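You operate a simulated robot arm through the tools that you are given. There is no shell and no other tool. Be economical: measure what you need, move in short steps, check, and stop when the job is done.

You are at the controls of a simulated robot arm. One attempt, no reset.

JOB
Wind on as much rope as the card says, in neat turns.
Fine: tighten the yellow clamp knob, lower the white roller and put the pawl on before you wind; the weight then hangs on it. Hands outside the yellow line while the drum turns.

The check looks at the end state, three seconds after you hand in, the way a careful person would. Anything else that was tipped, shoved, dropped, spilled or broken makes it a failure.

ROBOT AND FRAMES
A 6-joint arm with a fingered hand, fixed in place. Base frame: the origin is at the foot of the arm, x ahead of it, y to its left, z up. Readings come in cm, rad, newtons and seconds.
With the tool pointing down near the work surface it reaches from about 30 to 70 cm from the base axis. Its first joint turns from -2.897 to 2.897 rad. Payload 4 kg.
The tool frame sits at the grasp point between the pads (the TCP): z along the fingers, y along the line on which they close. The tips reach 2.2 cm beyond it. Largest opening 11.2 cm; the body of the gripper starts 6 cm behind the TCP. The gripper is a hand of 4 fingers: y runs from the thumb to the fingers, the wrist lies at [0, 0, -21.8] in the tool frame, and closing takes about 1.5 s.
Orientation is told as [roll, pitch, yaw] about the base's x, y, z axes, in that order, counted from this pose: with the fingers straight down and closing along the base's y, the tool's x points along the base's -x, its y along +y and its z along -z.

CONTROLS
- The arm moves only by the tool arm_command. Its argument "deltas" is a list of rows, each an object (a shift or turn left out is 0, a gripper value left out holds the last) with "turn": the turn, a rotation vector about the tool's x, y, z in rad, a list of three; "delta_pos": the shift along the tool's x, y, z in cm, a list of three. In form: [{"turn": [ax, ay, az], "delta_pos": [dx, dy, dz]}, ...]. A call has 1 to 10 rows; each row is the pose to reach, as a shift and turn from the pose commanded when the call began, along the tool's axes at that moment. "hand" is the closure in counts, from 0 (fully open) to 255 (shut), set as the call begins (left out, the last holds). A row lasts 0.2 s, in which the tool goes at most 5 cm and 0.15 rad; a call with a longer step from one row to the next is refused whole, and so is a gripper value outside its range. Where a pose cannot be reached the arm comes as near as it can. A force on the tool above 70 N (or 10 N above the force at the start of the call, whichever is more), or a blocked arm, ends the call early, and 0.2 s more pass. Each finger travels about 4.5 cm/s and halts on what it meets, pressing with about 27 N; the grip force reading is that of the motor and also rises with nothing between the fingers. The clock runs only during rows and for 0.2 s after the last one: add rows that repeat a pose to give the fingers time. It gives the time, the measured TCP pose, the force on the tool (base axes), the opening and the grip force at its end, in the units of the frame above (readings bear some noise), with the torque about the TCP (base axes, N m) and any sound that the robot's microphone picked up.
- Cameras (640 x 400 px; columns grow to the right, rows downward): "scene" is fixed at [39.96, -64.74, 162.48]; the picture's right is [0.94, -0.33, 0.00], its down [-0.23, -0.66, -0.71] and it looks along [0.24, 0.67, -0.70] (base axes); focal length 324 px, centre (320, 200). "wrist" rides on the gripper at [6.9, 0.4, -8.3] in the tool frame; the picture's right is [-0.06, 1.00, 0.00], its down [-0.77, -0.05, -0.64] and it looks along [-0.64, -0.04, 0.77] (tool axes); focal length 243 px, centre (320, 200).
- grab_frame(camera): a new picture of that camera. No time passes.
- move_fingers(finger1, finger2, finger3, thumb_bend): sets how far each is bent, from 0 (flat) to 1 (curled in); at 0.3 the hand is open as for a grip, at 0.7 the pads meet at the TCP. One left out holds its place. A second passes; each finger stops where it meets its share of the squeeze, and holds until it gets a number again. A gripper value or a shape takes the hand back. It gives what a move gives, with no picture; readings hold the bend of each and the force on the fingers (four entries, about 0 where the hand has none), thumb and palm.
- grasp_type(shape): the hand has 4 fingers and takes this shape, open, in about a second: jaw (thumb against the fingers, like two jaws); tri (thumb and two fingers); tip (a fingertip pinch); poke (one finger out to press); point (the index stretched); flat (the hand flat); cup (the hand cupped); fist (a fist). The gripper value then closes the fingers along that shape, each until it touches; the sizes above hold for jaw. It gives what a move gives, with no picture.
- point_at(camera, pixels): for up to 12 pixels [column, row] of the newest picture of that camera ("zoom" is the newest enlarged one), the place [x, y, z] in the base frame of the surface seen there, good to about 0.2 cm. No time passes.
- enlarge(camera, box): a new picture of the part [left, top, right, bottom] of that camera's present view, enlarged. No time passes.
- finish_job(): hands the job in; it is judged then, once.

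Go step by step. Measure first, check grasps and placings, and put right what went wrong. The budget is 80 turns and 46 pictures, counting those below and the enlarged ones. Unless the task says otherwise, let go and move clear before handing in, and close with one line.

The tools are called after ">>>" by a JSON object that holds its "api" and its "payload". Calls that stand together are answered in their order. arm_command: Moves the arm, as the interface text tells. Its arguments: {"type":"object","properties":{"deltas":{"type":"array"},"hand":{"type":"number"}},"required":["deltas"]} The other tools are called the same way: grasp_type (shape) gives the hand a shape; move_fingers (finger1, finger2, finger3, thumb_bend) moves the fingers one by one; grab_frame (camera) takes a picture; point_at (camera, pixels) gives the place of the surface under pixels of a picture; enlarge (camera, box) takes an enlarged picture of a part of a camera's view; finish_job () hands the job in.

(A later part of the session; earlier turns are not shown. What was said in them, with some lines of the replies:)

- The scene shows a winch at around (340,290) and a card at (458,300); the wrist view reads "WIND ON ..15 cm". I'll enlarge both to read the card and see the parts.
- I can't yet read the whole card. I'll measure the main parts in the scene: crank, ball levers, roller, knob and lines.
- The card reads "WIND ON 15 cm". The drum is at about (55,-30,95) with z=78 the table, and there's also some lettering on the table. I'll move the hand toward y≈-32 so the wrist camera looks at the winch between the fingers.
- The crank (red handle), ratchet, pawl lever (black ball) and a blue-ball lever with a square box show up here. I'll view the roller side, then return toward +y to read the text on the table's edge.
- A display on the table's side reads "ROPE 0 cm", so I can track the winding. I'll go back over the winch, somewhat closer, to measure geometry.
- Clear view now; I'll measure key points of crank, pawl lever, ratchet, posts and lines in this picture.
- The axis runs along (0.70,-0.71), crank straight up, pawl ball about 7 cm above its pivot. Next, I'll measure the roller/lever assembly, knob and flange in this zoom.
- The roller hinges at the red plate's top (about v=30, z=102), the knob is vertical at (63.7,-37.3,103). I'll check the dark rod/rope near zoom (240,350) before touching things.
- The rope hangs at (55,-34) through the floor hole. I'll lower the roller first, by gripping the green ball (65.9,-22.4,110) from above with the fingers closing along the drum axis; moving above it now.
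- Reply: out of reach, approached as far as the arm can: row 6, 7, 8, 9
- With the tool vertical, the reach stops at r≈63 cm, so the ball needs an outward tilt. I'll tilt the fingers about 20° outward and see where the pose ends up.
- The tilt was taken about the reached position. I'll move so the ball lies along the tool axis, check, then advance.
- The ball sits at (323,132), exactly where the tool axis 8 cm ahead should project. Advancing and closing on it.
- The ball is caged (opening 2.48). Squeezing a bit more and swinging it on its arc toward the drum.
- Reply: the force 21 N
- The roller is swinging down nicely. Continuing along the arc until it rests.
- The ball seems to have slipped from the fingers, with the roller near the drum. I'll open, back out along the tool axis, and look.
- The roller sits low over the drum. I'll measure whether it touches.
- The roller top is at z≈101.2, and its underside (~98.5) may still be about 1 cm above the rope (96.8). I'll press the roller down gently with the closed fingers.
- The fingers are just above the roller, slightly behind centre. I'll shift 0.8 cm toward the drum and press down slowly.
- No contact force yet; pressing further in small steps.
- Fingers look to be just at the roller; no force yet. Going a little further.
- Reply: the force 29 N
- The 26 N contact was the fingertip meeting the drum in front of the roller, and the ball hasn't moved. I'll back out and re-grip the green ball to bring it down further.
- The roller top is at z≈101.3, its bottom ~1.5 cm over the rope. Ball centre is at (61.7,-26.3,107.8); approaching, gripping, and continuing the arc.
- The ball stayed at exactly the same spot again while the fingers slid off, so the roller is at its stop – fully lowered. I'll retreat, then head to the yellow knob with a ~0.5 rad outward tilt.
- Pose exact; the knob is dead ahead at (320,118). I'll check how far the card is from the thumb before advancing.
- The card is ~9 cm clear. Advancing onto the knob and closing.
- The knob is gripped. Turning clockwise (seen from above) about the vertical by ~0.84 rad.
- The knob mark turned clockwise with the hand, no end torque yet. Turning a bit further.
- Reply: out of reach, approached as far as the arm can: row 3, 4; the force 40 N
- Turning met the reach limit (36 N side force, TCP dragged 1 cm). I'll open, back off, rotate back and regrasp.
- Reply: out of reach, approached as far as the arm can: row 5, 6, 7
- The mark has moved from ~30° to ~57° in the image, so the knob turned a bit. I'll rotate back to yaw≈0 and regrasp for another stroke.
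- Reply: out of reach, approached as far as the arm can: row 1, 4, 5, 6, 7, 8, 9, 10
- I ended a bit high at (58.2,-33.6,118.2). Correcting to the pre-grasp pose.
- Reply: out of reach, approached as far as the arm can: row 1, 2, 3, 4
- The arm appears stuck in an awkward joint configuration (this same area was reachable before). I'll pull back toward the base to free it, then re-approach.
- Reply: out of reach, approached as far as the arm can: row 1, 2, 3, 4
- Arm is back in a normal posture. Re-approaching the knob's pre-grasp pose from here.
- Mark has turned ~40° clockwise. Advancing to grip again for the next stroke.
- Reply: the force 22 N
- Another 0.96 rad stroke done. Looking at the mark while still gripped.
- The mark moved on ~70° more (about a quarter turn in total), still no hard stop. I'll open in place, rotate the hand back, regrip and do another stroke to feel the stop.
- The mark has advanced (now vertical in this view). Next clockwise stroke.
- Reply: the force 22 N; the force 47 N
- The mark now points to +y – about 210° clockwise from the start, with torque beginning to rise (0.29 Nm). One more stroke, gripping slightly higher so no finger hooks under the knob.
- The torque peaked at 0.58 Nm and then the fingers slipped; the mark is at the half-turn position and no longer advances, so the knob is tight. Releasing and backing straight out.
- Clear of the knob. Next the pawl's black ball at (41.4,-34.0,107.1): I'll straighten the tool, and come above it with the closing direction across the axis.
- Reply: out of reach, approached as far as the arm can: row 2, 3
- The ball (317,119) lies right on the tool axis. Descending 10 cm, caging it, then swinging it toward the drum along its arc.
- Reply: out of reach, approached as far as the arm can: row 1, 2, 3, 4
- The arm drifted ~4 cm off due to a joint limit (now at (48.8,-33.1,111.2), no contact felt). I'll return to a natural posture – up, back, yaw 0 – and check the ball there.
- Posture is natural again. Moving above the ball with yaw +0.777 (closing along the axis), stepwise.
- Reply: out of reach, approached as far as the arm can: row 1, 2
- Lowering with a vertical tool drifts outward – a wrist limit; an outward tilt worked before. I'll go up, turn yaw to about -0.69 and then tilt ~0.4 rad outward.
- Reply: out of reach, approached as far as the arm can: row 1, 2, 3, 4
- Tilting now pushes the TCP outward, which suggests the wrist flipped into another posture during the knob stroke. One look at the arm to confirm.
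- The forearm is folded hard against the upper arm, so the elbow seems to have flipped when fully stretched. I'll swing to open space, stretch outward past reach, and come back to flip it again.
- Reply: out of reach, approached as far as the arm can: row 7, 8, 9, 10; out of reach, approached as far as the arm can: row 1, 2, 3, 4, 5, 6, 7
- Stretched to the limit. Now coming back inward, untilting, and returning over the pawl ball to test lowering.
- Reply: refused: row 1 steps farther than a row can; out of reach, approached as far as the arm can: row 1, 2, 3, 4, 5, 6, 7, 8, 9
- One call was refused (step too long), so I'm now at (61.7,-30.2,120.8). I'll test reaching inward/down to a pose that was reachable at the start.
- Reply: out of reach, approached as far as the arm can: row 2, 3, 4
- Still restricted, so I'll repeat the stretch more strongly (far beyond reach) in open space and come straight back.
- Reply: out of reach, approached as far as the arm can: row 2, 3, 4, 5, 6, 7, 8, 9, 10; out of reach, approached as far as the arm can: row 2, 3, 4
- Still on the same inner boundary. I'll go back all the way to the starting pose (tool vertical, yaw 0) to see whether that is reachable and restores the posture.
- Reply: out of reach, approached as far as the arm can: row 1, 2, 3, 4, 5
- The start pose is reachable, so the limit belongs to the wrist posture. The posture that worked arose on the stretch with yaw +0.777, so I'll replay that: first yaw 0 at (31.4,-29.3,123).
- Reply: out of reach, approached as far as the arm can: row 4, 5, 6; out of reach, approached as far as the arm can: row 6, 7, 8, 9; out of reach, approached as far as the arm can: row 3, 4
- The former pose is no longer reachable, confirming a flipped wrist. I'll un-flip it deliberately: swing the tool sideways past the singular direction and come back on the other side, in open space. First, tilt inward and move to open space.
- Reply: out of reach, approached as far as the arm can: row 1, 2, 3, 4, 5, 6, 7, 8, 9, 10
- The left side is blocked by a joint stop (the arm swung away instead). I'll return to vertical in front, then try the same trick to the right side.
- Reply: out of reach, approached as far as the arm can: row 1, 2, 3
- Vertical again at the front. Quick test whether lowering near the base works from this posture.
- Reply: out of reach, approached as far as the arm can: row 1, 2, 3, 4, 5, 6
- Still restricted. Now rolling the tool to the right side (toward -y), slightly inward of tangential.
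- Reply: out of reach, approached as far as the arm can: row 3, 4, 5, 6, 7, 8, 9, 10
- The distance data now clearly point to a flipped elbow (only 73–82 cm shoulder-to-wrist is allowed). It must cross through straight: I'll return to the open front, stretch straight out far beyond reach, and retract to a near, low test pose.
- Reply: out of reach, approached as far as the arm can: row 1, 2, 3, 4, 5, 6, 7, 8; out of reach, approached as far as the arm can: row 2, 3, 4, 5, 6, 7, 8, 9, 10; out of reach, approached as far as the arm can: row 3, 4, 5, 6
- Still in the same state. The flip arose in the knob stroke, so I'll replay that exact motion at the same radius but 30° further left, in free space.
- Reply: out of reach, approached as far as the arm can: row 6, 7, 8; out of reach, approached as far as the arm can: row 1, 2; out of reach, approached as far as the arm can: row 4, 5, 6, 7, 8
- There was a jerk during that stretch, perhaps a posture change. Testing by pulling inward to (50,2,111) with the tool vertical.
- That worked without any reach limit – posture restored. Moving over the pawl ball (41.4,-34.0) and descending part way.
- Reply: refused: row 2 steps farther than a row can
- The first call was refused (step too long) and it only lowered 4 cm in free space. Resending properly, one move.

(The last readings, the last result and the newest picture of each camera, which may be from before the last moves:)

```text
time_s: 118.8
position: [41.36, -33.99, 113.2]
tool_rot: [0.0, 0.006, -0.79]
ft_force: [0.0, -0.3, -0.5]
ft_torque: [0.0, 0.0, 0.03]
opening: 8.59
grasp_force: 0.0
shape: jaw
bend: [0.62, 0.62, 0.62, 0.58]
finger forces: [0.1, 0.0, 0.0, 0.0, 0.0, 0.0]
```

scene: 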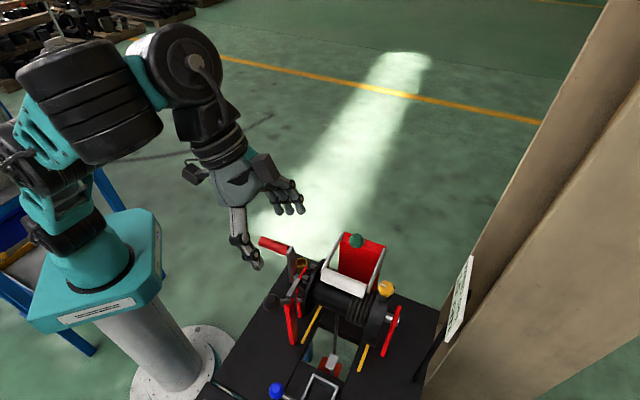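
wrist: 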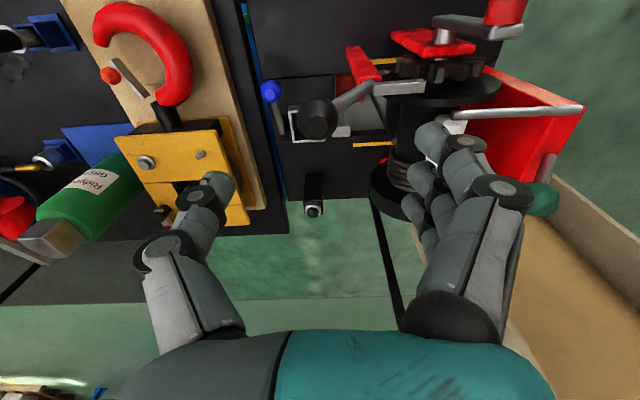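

Posture fine, right over the ball. Descending, closing on it and swinging it along its arc toward the drum.

>>> {"api": "arm_command", "payload": {"deltas": [{"delta_pos": [0, 0, 3]}, {"delta_pos": [0, 0, 6]}, {"delta_pos": [0, 0, 6]}]}}

>>> {"api": "arm_command", "payload": {"deltas": [{}, {}, {}, {}, {}, {}, {}], "hand": 195}}

>>> {"api": "arm_command", "payload": {"deltas": [{"delta_pos": [0, 0.8, -0.35]}, {"delta_pos": [0, 1.5, -0.7]}, {"delta_pos": [0, 2.5, -1.0]}, {"delta_pos": [0, 3.5, -1.2]}, {"delta_pos": [0, 4.4, -1.2]}, {"delta_pos": [0, 4.4, -1.2]}]}}

>>> {"api": "grab_frame", "payload": {"camera": "wrist"}}

```text
time_s: 119.6
position: [41.48, -33.88, 107.23]
tool_rot: [0.0, 0.004, -0.791]
ft_force: [-0.4, 0.3, 0.4]
ft_torque: [-0.01, 0.01, 0.01]
opening: 8.57
grasp_force: 0.1
shape: jaw
bend: [0.62, 0.62, 0.62, 0.58]
finger forces: [0.0, 0.0, 0.0, 0.0, 0.0, 0.0]
```

```text
time_s: 121.2
position: [41.37, -33.91, 107.24]
tool_rot: [-0.001, 0.002, -0.791]
ft_force: [-0.1, -0.9, 0.9]
ft_torque: [-0.02, 0.0, -0.02]
opening: 2.73
grasp_force: 0.0
shape: jaw
bend: [0.73, 0.73, 0.73, 0.7]
finger forces: [0.0, 0.0, 0.0, 0.0, 0.8, 0.0]
```

```text
time_s: 122.6
position: [44.49, -30.81, 108.56]
tool_rot: [-0.001, 0.007, -0.79]
ft_force: [0.6, 0.6, -0.8]
ft_torque: [0.01, 0.01, -0.02]
opening: 2.69
grasp_force: 0.2
shape: jaw
bend: [0.73, 0.73, 0.73, 0.7]
finger forces: [0.1, 0.8, 0.0, 0.0, 0.0, 0.1]
```

```text
5 pictures are left
```

wrist: 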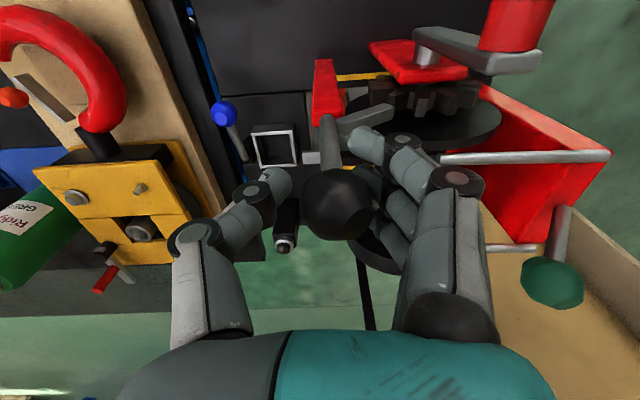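

The ball moved along and the pawl bar is swinging toward the ratchet. Continuing until it seats.

>>> {"api": "arm_command", "payload": {"deltas": [{"delta_pos": [0, 0.7, 0]}, {"delta_pos": [0, 1.4, 0.1]}, {"delta_pos": [0, 2.1, 0.3]}, {"delta_pos": [0, 2.1, 0.3]}]}}

>>> {"api": "arm_command", "payload": {"deltas": [{"delta_pos": [0, 0.7, 0.2]}, {"delta_pos": [0, 1.4, 0.5]}, {"delta_pos": [0, 1.4, 0.5]}]}}

>>> {"api": "enlarge", "payload": {"camera": "wrist", "box": [260, 60, 480, 240]}}

```text
time_s: 123.6
position: [45.98, -29.36, 108.16]
tool_rot: [0.001, 0.004, -0.792]
ft_force: [-0.1, -0.6, -0.6]
ft_torque: [0.03, -0.02, 0.02]
opening: 2.66
grasp_force: 0.0
shape: jaw
bend: [0.73, 0.73, 0.73, 0.7]
finger forces: [0.0, 0.0, 0.1, 0.1, 0.0, 0.1]
```

```text
time_s: 124.4
position: [46.92, -28.51, 107.61]
tool_rot: [0.0, 0.003, -0.793]
ft_force: [-5.4, -4.4, 5.0]
ft_torque: [-0.08, 0.08, -0.02]
opening: 3.03
grasp_force: 0.0
shape: jaw
bend: [0.73, 0.73, 0.73, 0.7]
finger forces: [0.0, 0.1, 0.0, 0.1, 7.2, 0.0]
```

```text
2.22 times, centred on (370, 150) of wrist
```

zoom: 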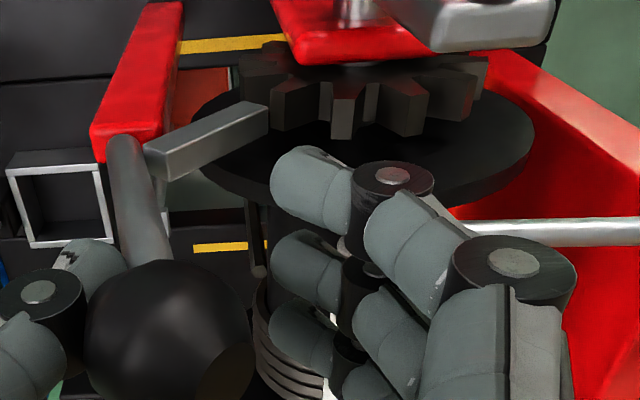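

The pawl now rests in the ratchet (7 N on the thumb). I'll release, lift, and go over the crank handle (TCP target about (44.9,-17.6), z 103).

>>> {"api": "arm_command", "payload": {"deltas": [{}, {}, {}, {}, {"delta_pos": [0, -0.5, -4]}, {"delta_pos": [0, -0.5, -8]}, {"delta_pos": [1.5, 0.5, -12]}, {"delta_pos": [4.5, 2.5, -12.5]}, {"delta_pos": [7.5, 4.8, -12.5]}, {"delta_pos": [9.2, 6.2, -12.5]}], "hand": 70}}

>>> {"api": "grab_frame", "payload": {"camera": "wrist"}}

```text
time_s: 126.6
position: [45.05, -17.53, 120.22]
tool_rot: [0.001, 0.006, -0.791]
ft_force: [-0.4, -1.3, 0.6]
ft_torque: [0.0, -0.01, -0.03]
opening: 8.09
grasp_force: 0.1
shape: jaw
bend: [0.66, 0.66, 0.66, 0.62]
finger forces: [0.0, 0.0, 0.0, 0.0, 0.0, 0.1]
```

```text
3 pictures are left
```

wrist: 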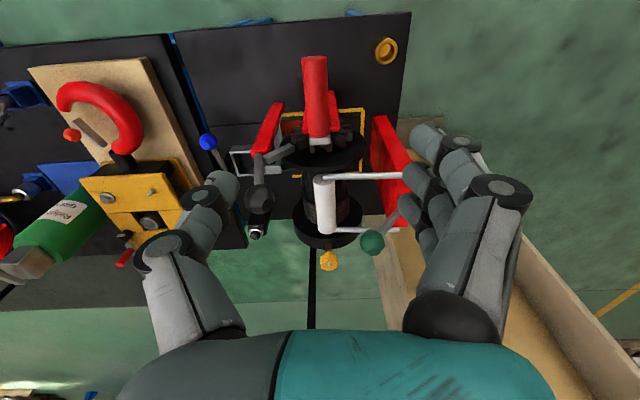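

The view along the axis is clear: pawl in the ratchet, handle centred 0.4 cm to the left of the tool axis. Descending, gripping, and starting the first 0.8 rad of cranking toward +v.

>>> {"api": "arm_command", "payload": {"deltas": [{"delta_pos": [0, -0.35, 4]}, {"delta_pos": [0, -0.35, 8.5]}, {"delta_pos": [0, -0.35, 13]}, {"delta_pos": [0, -0.35, 17]}, {"delta_pos": [0, -0.35, 17]}]}}

>>> {"api": "arm_command", "payload": {"deltas": [{}, {}, {}, {}, {}, {}, {}], "hand": 250}}

>>> {"api": "arm_command", "payload": {"deltas": [{"delta_pos": [0, 0.8, 0.05]}, {"delta_pos": [0, 1.65, 0.2]}, {"delta_pos": [0, 2.6, 0.45]}, {"delta_pos": [0, 3.58, 0.8]}, {"delta_pos": [0, 4.5, 1.23]}, {"delta_pos": [0, 5.35, 1.77]}, {"delta_pos": [0, 6.9, 3.06]}, {"delta_pos": [0, 6.9, 3.06]}]}}

```text
time_s: 127.8
position: [44.58, -17.84, 103.12]
tool_rot: [0.0, 0.004, -0.792]
ft_force: [0.3, -0.1, -0.8]
ft_torque: [-0.03, 0.0, -0.02]
opening: 8.09
grasp_force: 0.1
shape: jaw
bend: [0.66, 0.66, 0.66, 0.62]
finger forces: [0.1, 0.1, 0.0, 0.1, 0.0, 0.0]
```

```text
time_s: 129.4
position: [44.54, -17.76, 103.13]
tool_rot: [-0.002, 0.008, -0.792]
ft_force: [0.5, -1.9, -20.2]
ft_torque: [0.03, -0.01, -0.01]
opening: 0.67
grasp_force: 26.5
shape: jaw
bend: [0.71, 0.71, 0.71, 0.72]
finger forces: [8.0, 7.9, 8.0, 0.1, 26.2, 0.0]
```

```text
time_s: 131.2
position: [49.49, -12.94, 100.14]
tool_rot: [0.0, 0.001, -0.792]
ft_force: [-22.9, -19.1, -6.1]
ft_torque: [-0.08, 0.06, -0.04]
opening: 0.65
grasp_force: 27.1
shape: jaw
bend: [0.73, 0.73, 0.73, 0.77]
finger forces: [4.1, 0.1, 4.1, 0.0, 28.3, 0.1]
```

Cranking works: the handle follows with ~16 N tangential resistance and a slight inward pull, so I'll use a slightly smaller radius. Continuing to φ≈1.8 rad.

>>> {"api": "arm_command", "payload": {"deltas": [{"delta_pos": [0, 0.55, 0.8]}, {"delta_pos": [0, 1.08, 1.65]}, {"delta_pos": [0, 1.55, 2.5]}, {"delta_pos": [0, 1.98, 3.41]}, {"delta_pos": [0, 2.51, 5.32]}, {"delta_pos": [0, 2.65, 7.29]}, {"delta_pos": [0, 2.39, 9.25]}, {"delta_pos": [0, 2.39, 9.25]}]}}

```text
time_s: 133.0
position: [51.77, -10.84, 91.18]
tool_rot: [0.011, -0.005, -0.782]
ft_force: [35.9, 33.5, 42.2]
ft_torque: [-1.97, 3.2, -1.05]
opening: 0.1
grasp_force: 26.8
shape: jaw
bend: [0.74, 0.71, 0.74, 0.76]
finger forces: [0.0, 0.0, 0.0, 0.0, 3.4, 52.9]
```

The handle slipped up to the palm (palm 53 N). I'll open, raise the hand so the handle is again at the grip point, and look before regripping.

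>>> {"api": "arm_command", "payload": {"deltas": [{"delta_pos": [0, -0.3, -0.6]}, {"delta_pos": [0, -0.5, -0.8]}, {"delta_pos": [0, -0.5, -0.8]}, {"delta_pos": [0, -0.5, -0.8]}, {"delta_pos": [0, -0.5, -0.8]}, {"delta_pos": [0, -0.7, -3]}, {"delta_pos": [0, -0.7, -5]}, {"delta_pos": [0, -0.7, -5]}], "hand": 90}}

>>> {"api": "grab_frame", "payload": {"camera": "wrist"}}

>>> {"api": "point_at", "payload": {"camera": "wrist", "pixels": [[320, 160], [320, 140], [320, 120], [310, 150], [330, 150], [320, 180], [320, 200], [300, 130], [340, 130]]}}

```text
time_s: 134.8
position: [50.68, -11.75, 95.83]
tool_rot: [-0.002, 0.005, -0.791]
ft_force: [-0.4, 1.3, -0.3]
ft_torque: [0.0, 0.0, 0.03]
opening: 7.22
grasp_force: 0.0
shape: jaw
bend: [0.7, 0.7, 0.7, 0.67]
finger forces: [0.0, 0.0, 0.0, 0.0, 0.0, 0.1]
```

```text
2 pictures are left
```

wrist: 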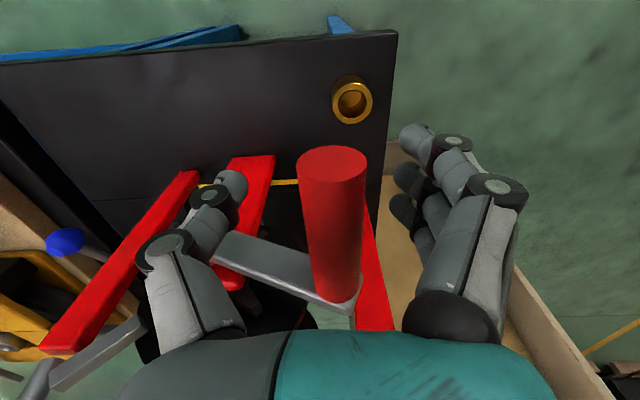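

```text
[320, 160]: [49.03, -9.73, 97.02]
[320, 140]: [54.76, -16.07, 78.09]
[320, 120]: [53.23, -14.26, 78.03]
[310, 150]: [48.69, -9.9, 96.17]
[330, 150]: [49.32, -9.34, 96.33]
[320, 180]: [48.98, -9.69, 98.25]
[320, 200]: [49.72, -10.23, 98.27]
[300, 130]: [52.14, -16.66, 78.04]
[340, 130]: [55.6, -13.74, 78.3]
```

The handle is at about (v 28.6, z 97), i.e. ~66° turned, held by the pawl. I'll push it down with the palm while the fingers cage it underneath.

>>> {"api": "arm_command", "payload": {"deltas": [{"delta_pos": [0, 0.7, 2]}, {"delta_pos": [0, 0.7, 4]}, {"delta_pos": [0, 0.7, 4]}, {"delta_pos": [0, 0.7, 4]}, {"delta_pos": [0, 0.7, 4]}, {"delta_pos": [0, 0.7, 4]}, {"delta_pos": [0, 0.7, 4]}], "hand": 225}}

>>> {"api": "arm_command", "payload": {"deltas": [{"delta_pos": [0, 0.3, 1.4]}, {"delta_pos": [0, 0.5, 2.7]}, {"delta_pos": [0, 0.6, 3.7]}, {"delta_pos": [0, 0.65, 4.7]}, {"delta_pos": [0, 0.55, 5.7]}, {"delta_pos": [0, 0.4, 6.7]}, {"delta_pos": [0, 0.1, 7.7]}, {"delta_pos": [0, -0.25, 8.65]}, {"delta_pos": [0, -0.7, 9.55]}]}}

```text
time_s: 136.4
position: [51.22, -11.32, 91.99]
tool_rot: [-0.001, 0.002, -0.79]
ft_force: [0.2, -0.8, 3.6]
ft_torque: [0.03, -0.1, -0.04]
opening: 1.37
grasp_force: 0.1
shape: jaw
bend: [0.72, 0.72, 0.72, 0.7]
finger forces: [0.0, 0.0, 0.1, 0.0, 0.0, 3.4]
```

```text
time_s: 138.4
position: [50.68, -11.72, 82.4]
tool_rot: [-0.003, 0.002, -0.791]
ft_force: [0.8, 0.2, 37.8]
ft_torque: [-0.62, -0.04, 0.13]
opening: 1.26
grasp_force: 0.1
shape: jaw
bend: [0.72, 0.76, 0.75, 0.7]
finger forces: [0.1, 11.7, 10.9, 0.0, 0.0, 15.2]
```

The palm push worked: the handle is near φ≈2.1 (TCP z 82.4). I'll open a bit, raise the hand 5 cm to get the handle at the grip point, and locate it.

>>> {"api": "arm_command", "payload": {"deltas": [{}, {}, {}, {"delta_pos": [0, 0.3, -1.5]}, {"delta_pos": [0, 0.5, -3.5]}, {"delta_pos": [0, 0.5, -5]}, {"delta_pos": [0, 0.5, -5]}], "hand": 110}}

>>> {"api": "grab_frame", "payload": {"camera": "wrist"}}

>>> {"api": "point_at", "payload": {"camera": "wrist", "pixels": [[330, 170], [330, 185], [330, 200], [320, 160], [320, 180], [320, 200], [320, 220], [340, 150], [340, 180], [310, 180], [345, 200], [330, 150]]}}

```text
time_s: 140.0
position: [51.05, -11.4, 87.31]
tool_rot: [0.001, 0.006, -0.79]
ft_force: [-0.7, -0.3, 0.3]
ft_torque: [-0.01, -0.01, -0.02]
opening: 6.3
grasp_force: 0.0
shape: jaw
bend: [0.72, 0.72, 0.72, 0.7]
finger forces: [0.0, 0.0, 0.1, 0.0, 0.0, 0.1]
```

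```text
1 pictures are left
```

wrist: 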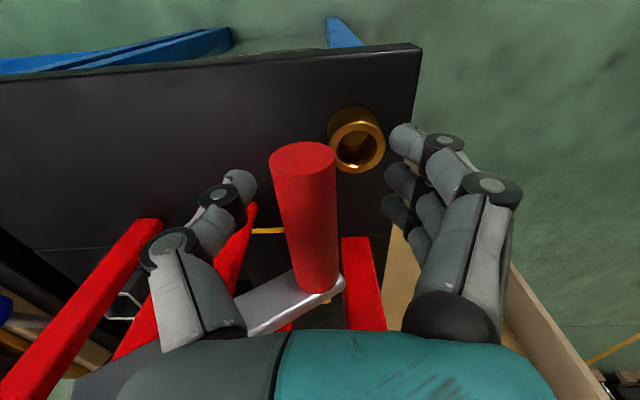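

```text
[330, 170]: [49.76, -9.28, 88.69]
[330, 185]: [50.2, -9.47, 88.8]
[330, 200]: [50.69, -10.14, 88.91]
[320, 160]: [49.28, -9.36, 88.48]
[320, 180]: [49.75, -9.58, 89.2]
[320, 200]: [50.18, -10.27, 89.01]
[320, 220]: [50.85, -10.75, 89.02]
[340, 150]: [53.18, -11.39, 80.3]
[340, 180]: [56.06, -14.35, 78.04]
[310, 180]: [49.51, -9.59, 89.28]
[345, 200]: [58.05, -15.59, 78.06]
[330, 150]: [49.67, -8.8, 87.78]
```

Handle is at φ≈2.09 (v 28.1, z 88.0), no fallback. Closing firmly and cranking on through the bottom.

>>> {"api": "arm_command", "payload": {"deltas": [{"delta_pos": [0, -0.3, 0]}, {"delta_pos": [0, -0.3, 0]}, {"delta_pos": [0, -0.3, 0]}, {"delta_pos": [0, -0.3, 0]}, {"delta_pos": [0, -0.3, 0]}, {"delta_pos": [0, -0.3, 0]}, {"delta_pos": [0, -0.3, 0]}], "hand": 250}}

>>> {"api": "arm_command", "payload": {"deltas": [{"delta_pos": [0, -0.6, 0.9]}, {"delta_pos": [0, -1.27, 1.76]}, {"delta_pos": [0, -2.0, 2.5]}, {"delta_pos": [0, -2.79, 3.15]}, {"delta_pos": [0, -3.65, 3.7]}, {"delta_pos": [0, -4.55, 4.21]}, {"delta_pos": [0, -5.5, 4.6]}, {"delta_pos": [0, -6.49, 4.9]}, {"delta_pos": [0, -7.5, 5.1]}, {"delta_pos": [0, -8.52, 5.19]}]}}

```text
time_s: 141.6
position: [50.84, -11.59, 87.34]
tool_rot: [-0.001, 0.005, -0.792]
ft_force: [-1.9, -2.2, -0.1]
ft_torque: [-0.04, 0.06, 0.01]
opening: 0.32
grasp_force: 0.0
shape: jaw
bend: [0.7, 0.7, 0.7, 0.7]
finger forces: [0.1, 0.0, 0.0, 0.1, 2.5, 0.1]
```

```text
time_s: 143.3
position: [47.08, -14.93, 82.46]
tool_rot: [0.015, 0.009, -0.778]
ft_force: [26.7, 16.4, -18.9]
ft_torque: [-0.76, 0.97, -0.27]
opening: 0.57
grasp_force: 0.4
shape: jaw
bend: [0.69, 0.69, 0.69, 0.7]
finger forces: [11.8, 11.2, 10.4, 0.0, 0.1, 0.1]
stopped in row 8: the force on the tool passed its limit at 71 N (the readings are from after the stop); the commanded pose is now the measured one
```

The crank stalled at φ≈2.76 because the closed fingers lift the handle from below (force down on the tool). I'll follow the arc ~0.6 cm lower with a slightly looser grip, through the bottom to φ≈4.0.

>>> {"api": "arm_command", "payload": {"deltas": [{"delta_pos": [0, -0.3, 0.5]}, {"delta_pos": [0, -1.3, 0.7]}, {"delta_pos": [0, -2.4, 0.85]}, {"delta_pos": [0, -3.4, 0.95]}, {"delta_pos": [0, -4.9, 0.9]}, {"delta_pos": [0, -6.4, 0.6]}, {"delta_pos": [0, -7.8, 0.1]}, {"delta_pos": [0, -9.25, -0.6]}, {"delta_pos": [0, -10.5, -1.5]}, {"delta_pos": [0, -11.6, -2.6]}], "hand": 215}}

```text
time_s: 145.5
position: [38.57, -23.33, 85.04]
tool_rot: [0.007, 0.009, -0.782]
ft_force: [6.4, 9.4, -22.8]
ft_torque: [-0.49, 0.44, 0.0]
opening: 1.96
grasp_force: 0.0
shape: jaw
bend: [0.71, 0.71, 0.71, 0.7]
finger forces: [7.0, 6.7, 6.4, 0.0, 0.1, 0.0]
```

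The crank followed to φ≈3.98 without stalling. I'll open (the pawl takes the load), rise straight up, and go to the earlier viewpoint to read the display.

>>> {"api": "arm_command", "payload": {"deltas": [{"delta_pos": [0, 0, 0.3]}, {"delta_pos": [0, 0, 0.3]}, {"delta_pos": [0, 0, 0.3]}, {"delta_pos": [0, 0, 0.3]}, {"delta_pos": [0, 0, -4.5]}, {"delta_pos": [0, 0, -9.3]}, {"delta_pos": [0, 0, -14.1]}, {"delta_pos": [0, 0, -18.9]}, {"delta_pos": [0, 0, -23.7]}, {"delta_pos": [0, 0, -28.5]}], "hand": 60}}

>>> {"api": "arm_command", "payload": {"deltas": [{"delta_pos": [3.2, 1.8, -2.3], "turn": [0, 0, -0.11]}, {"delta_pos": [6.5, 3.6, -4.6], "turn": [0, 0, -0.22]}, {"delta_pos": [9.8, 5.5, -6.9], "turn": [0, 0, -0.33]}, {"delta_pos": [13.1, 7.3, -9.2], "turn": [0, 0, -0.45]}, {"delta_pos": [16.4, 9.1, -11.5], "turn": [0, 0, -0.56]}, {"delta_pos": [19.6, 11, -13.8], "turn": [0, 0, -0.67]}, {"delta_pos": [22.9, 12.8, -16.1], "turn": [0, 0, -0.782]}, {"delta_pos": [22.9, 12.8, -16.1], "turn": [0, 0, -0.782]}]}}

>>> {"api": "enlarge", "payload": {"camera": "wrist", "box": [200, 45, 330, 185]}}

```text
time_s: 147.7
position: [38.46, -23.57, 113.48]
tool_rot: [0.008, 0.01, -0.781]
ft_force: [0.3, 0.3, -0.1]
ft_torque: [-0.01, -0.02, -0.02]
opening: 8.55
grasp_force: 0.0
shape: jaw
bend: [0.62, 0.62, 0.62, 0.58]
finger forces: [0.0, 0.0, 0.0, 0.0, 0.0, 0.1]
```

```text
time_s: 149.5
position: [31.41, 1.38, 129.9]
tool_rot: [0.012, 0.0, 0.003]
ft_force: [-0.2, 0.2, 0.2]
ft_torque: [0.0, 0.01, -0.01]
opening: 8.52
grasp_force: 0.1
shape: jaw
bend: [0.62, 0.62, 0.62, 0.58]
finger forces: [0.0, 0.0, 0.0, 0.0, 0.0, 0.1]
out of reach, approached as far as the arm can: row 7
```

```text
2.86 times, centred on (265, 115) of wrist
```

zoom: 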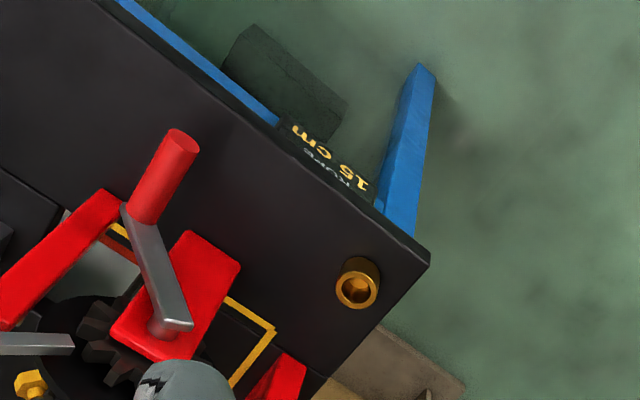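

The display now reads "ROPE 15 cm" upside down, which matches the card. The crank is standing still with the pawl holding the load, and the hand is clear, so I'm handing the job in.

>>> {"api": "finish_job", "payload": {}}

```text
The job is handed in.
```

I wound the rope on until the display read 15 cm, as the card says, and handed the job in with the hand clear of the winch. Before winding I tightened the knob about half a turn, until it would not turn further. I also lowered the roller to its stop and set the pawl, which now holds the weight. I couldn't confirm two things: that the roller actually touches the rope (I measured a gap of about 1.5 cm, but it would not go lower), and that the turns lie neatly, because I had no pictures left to look at the drum.
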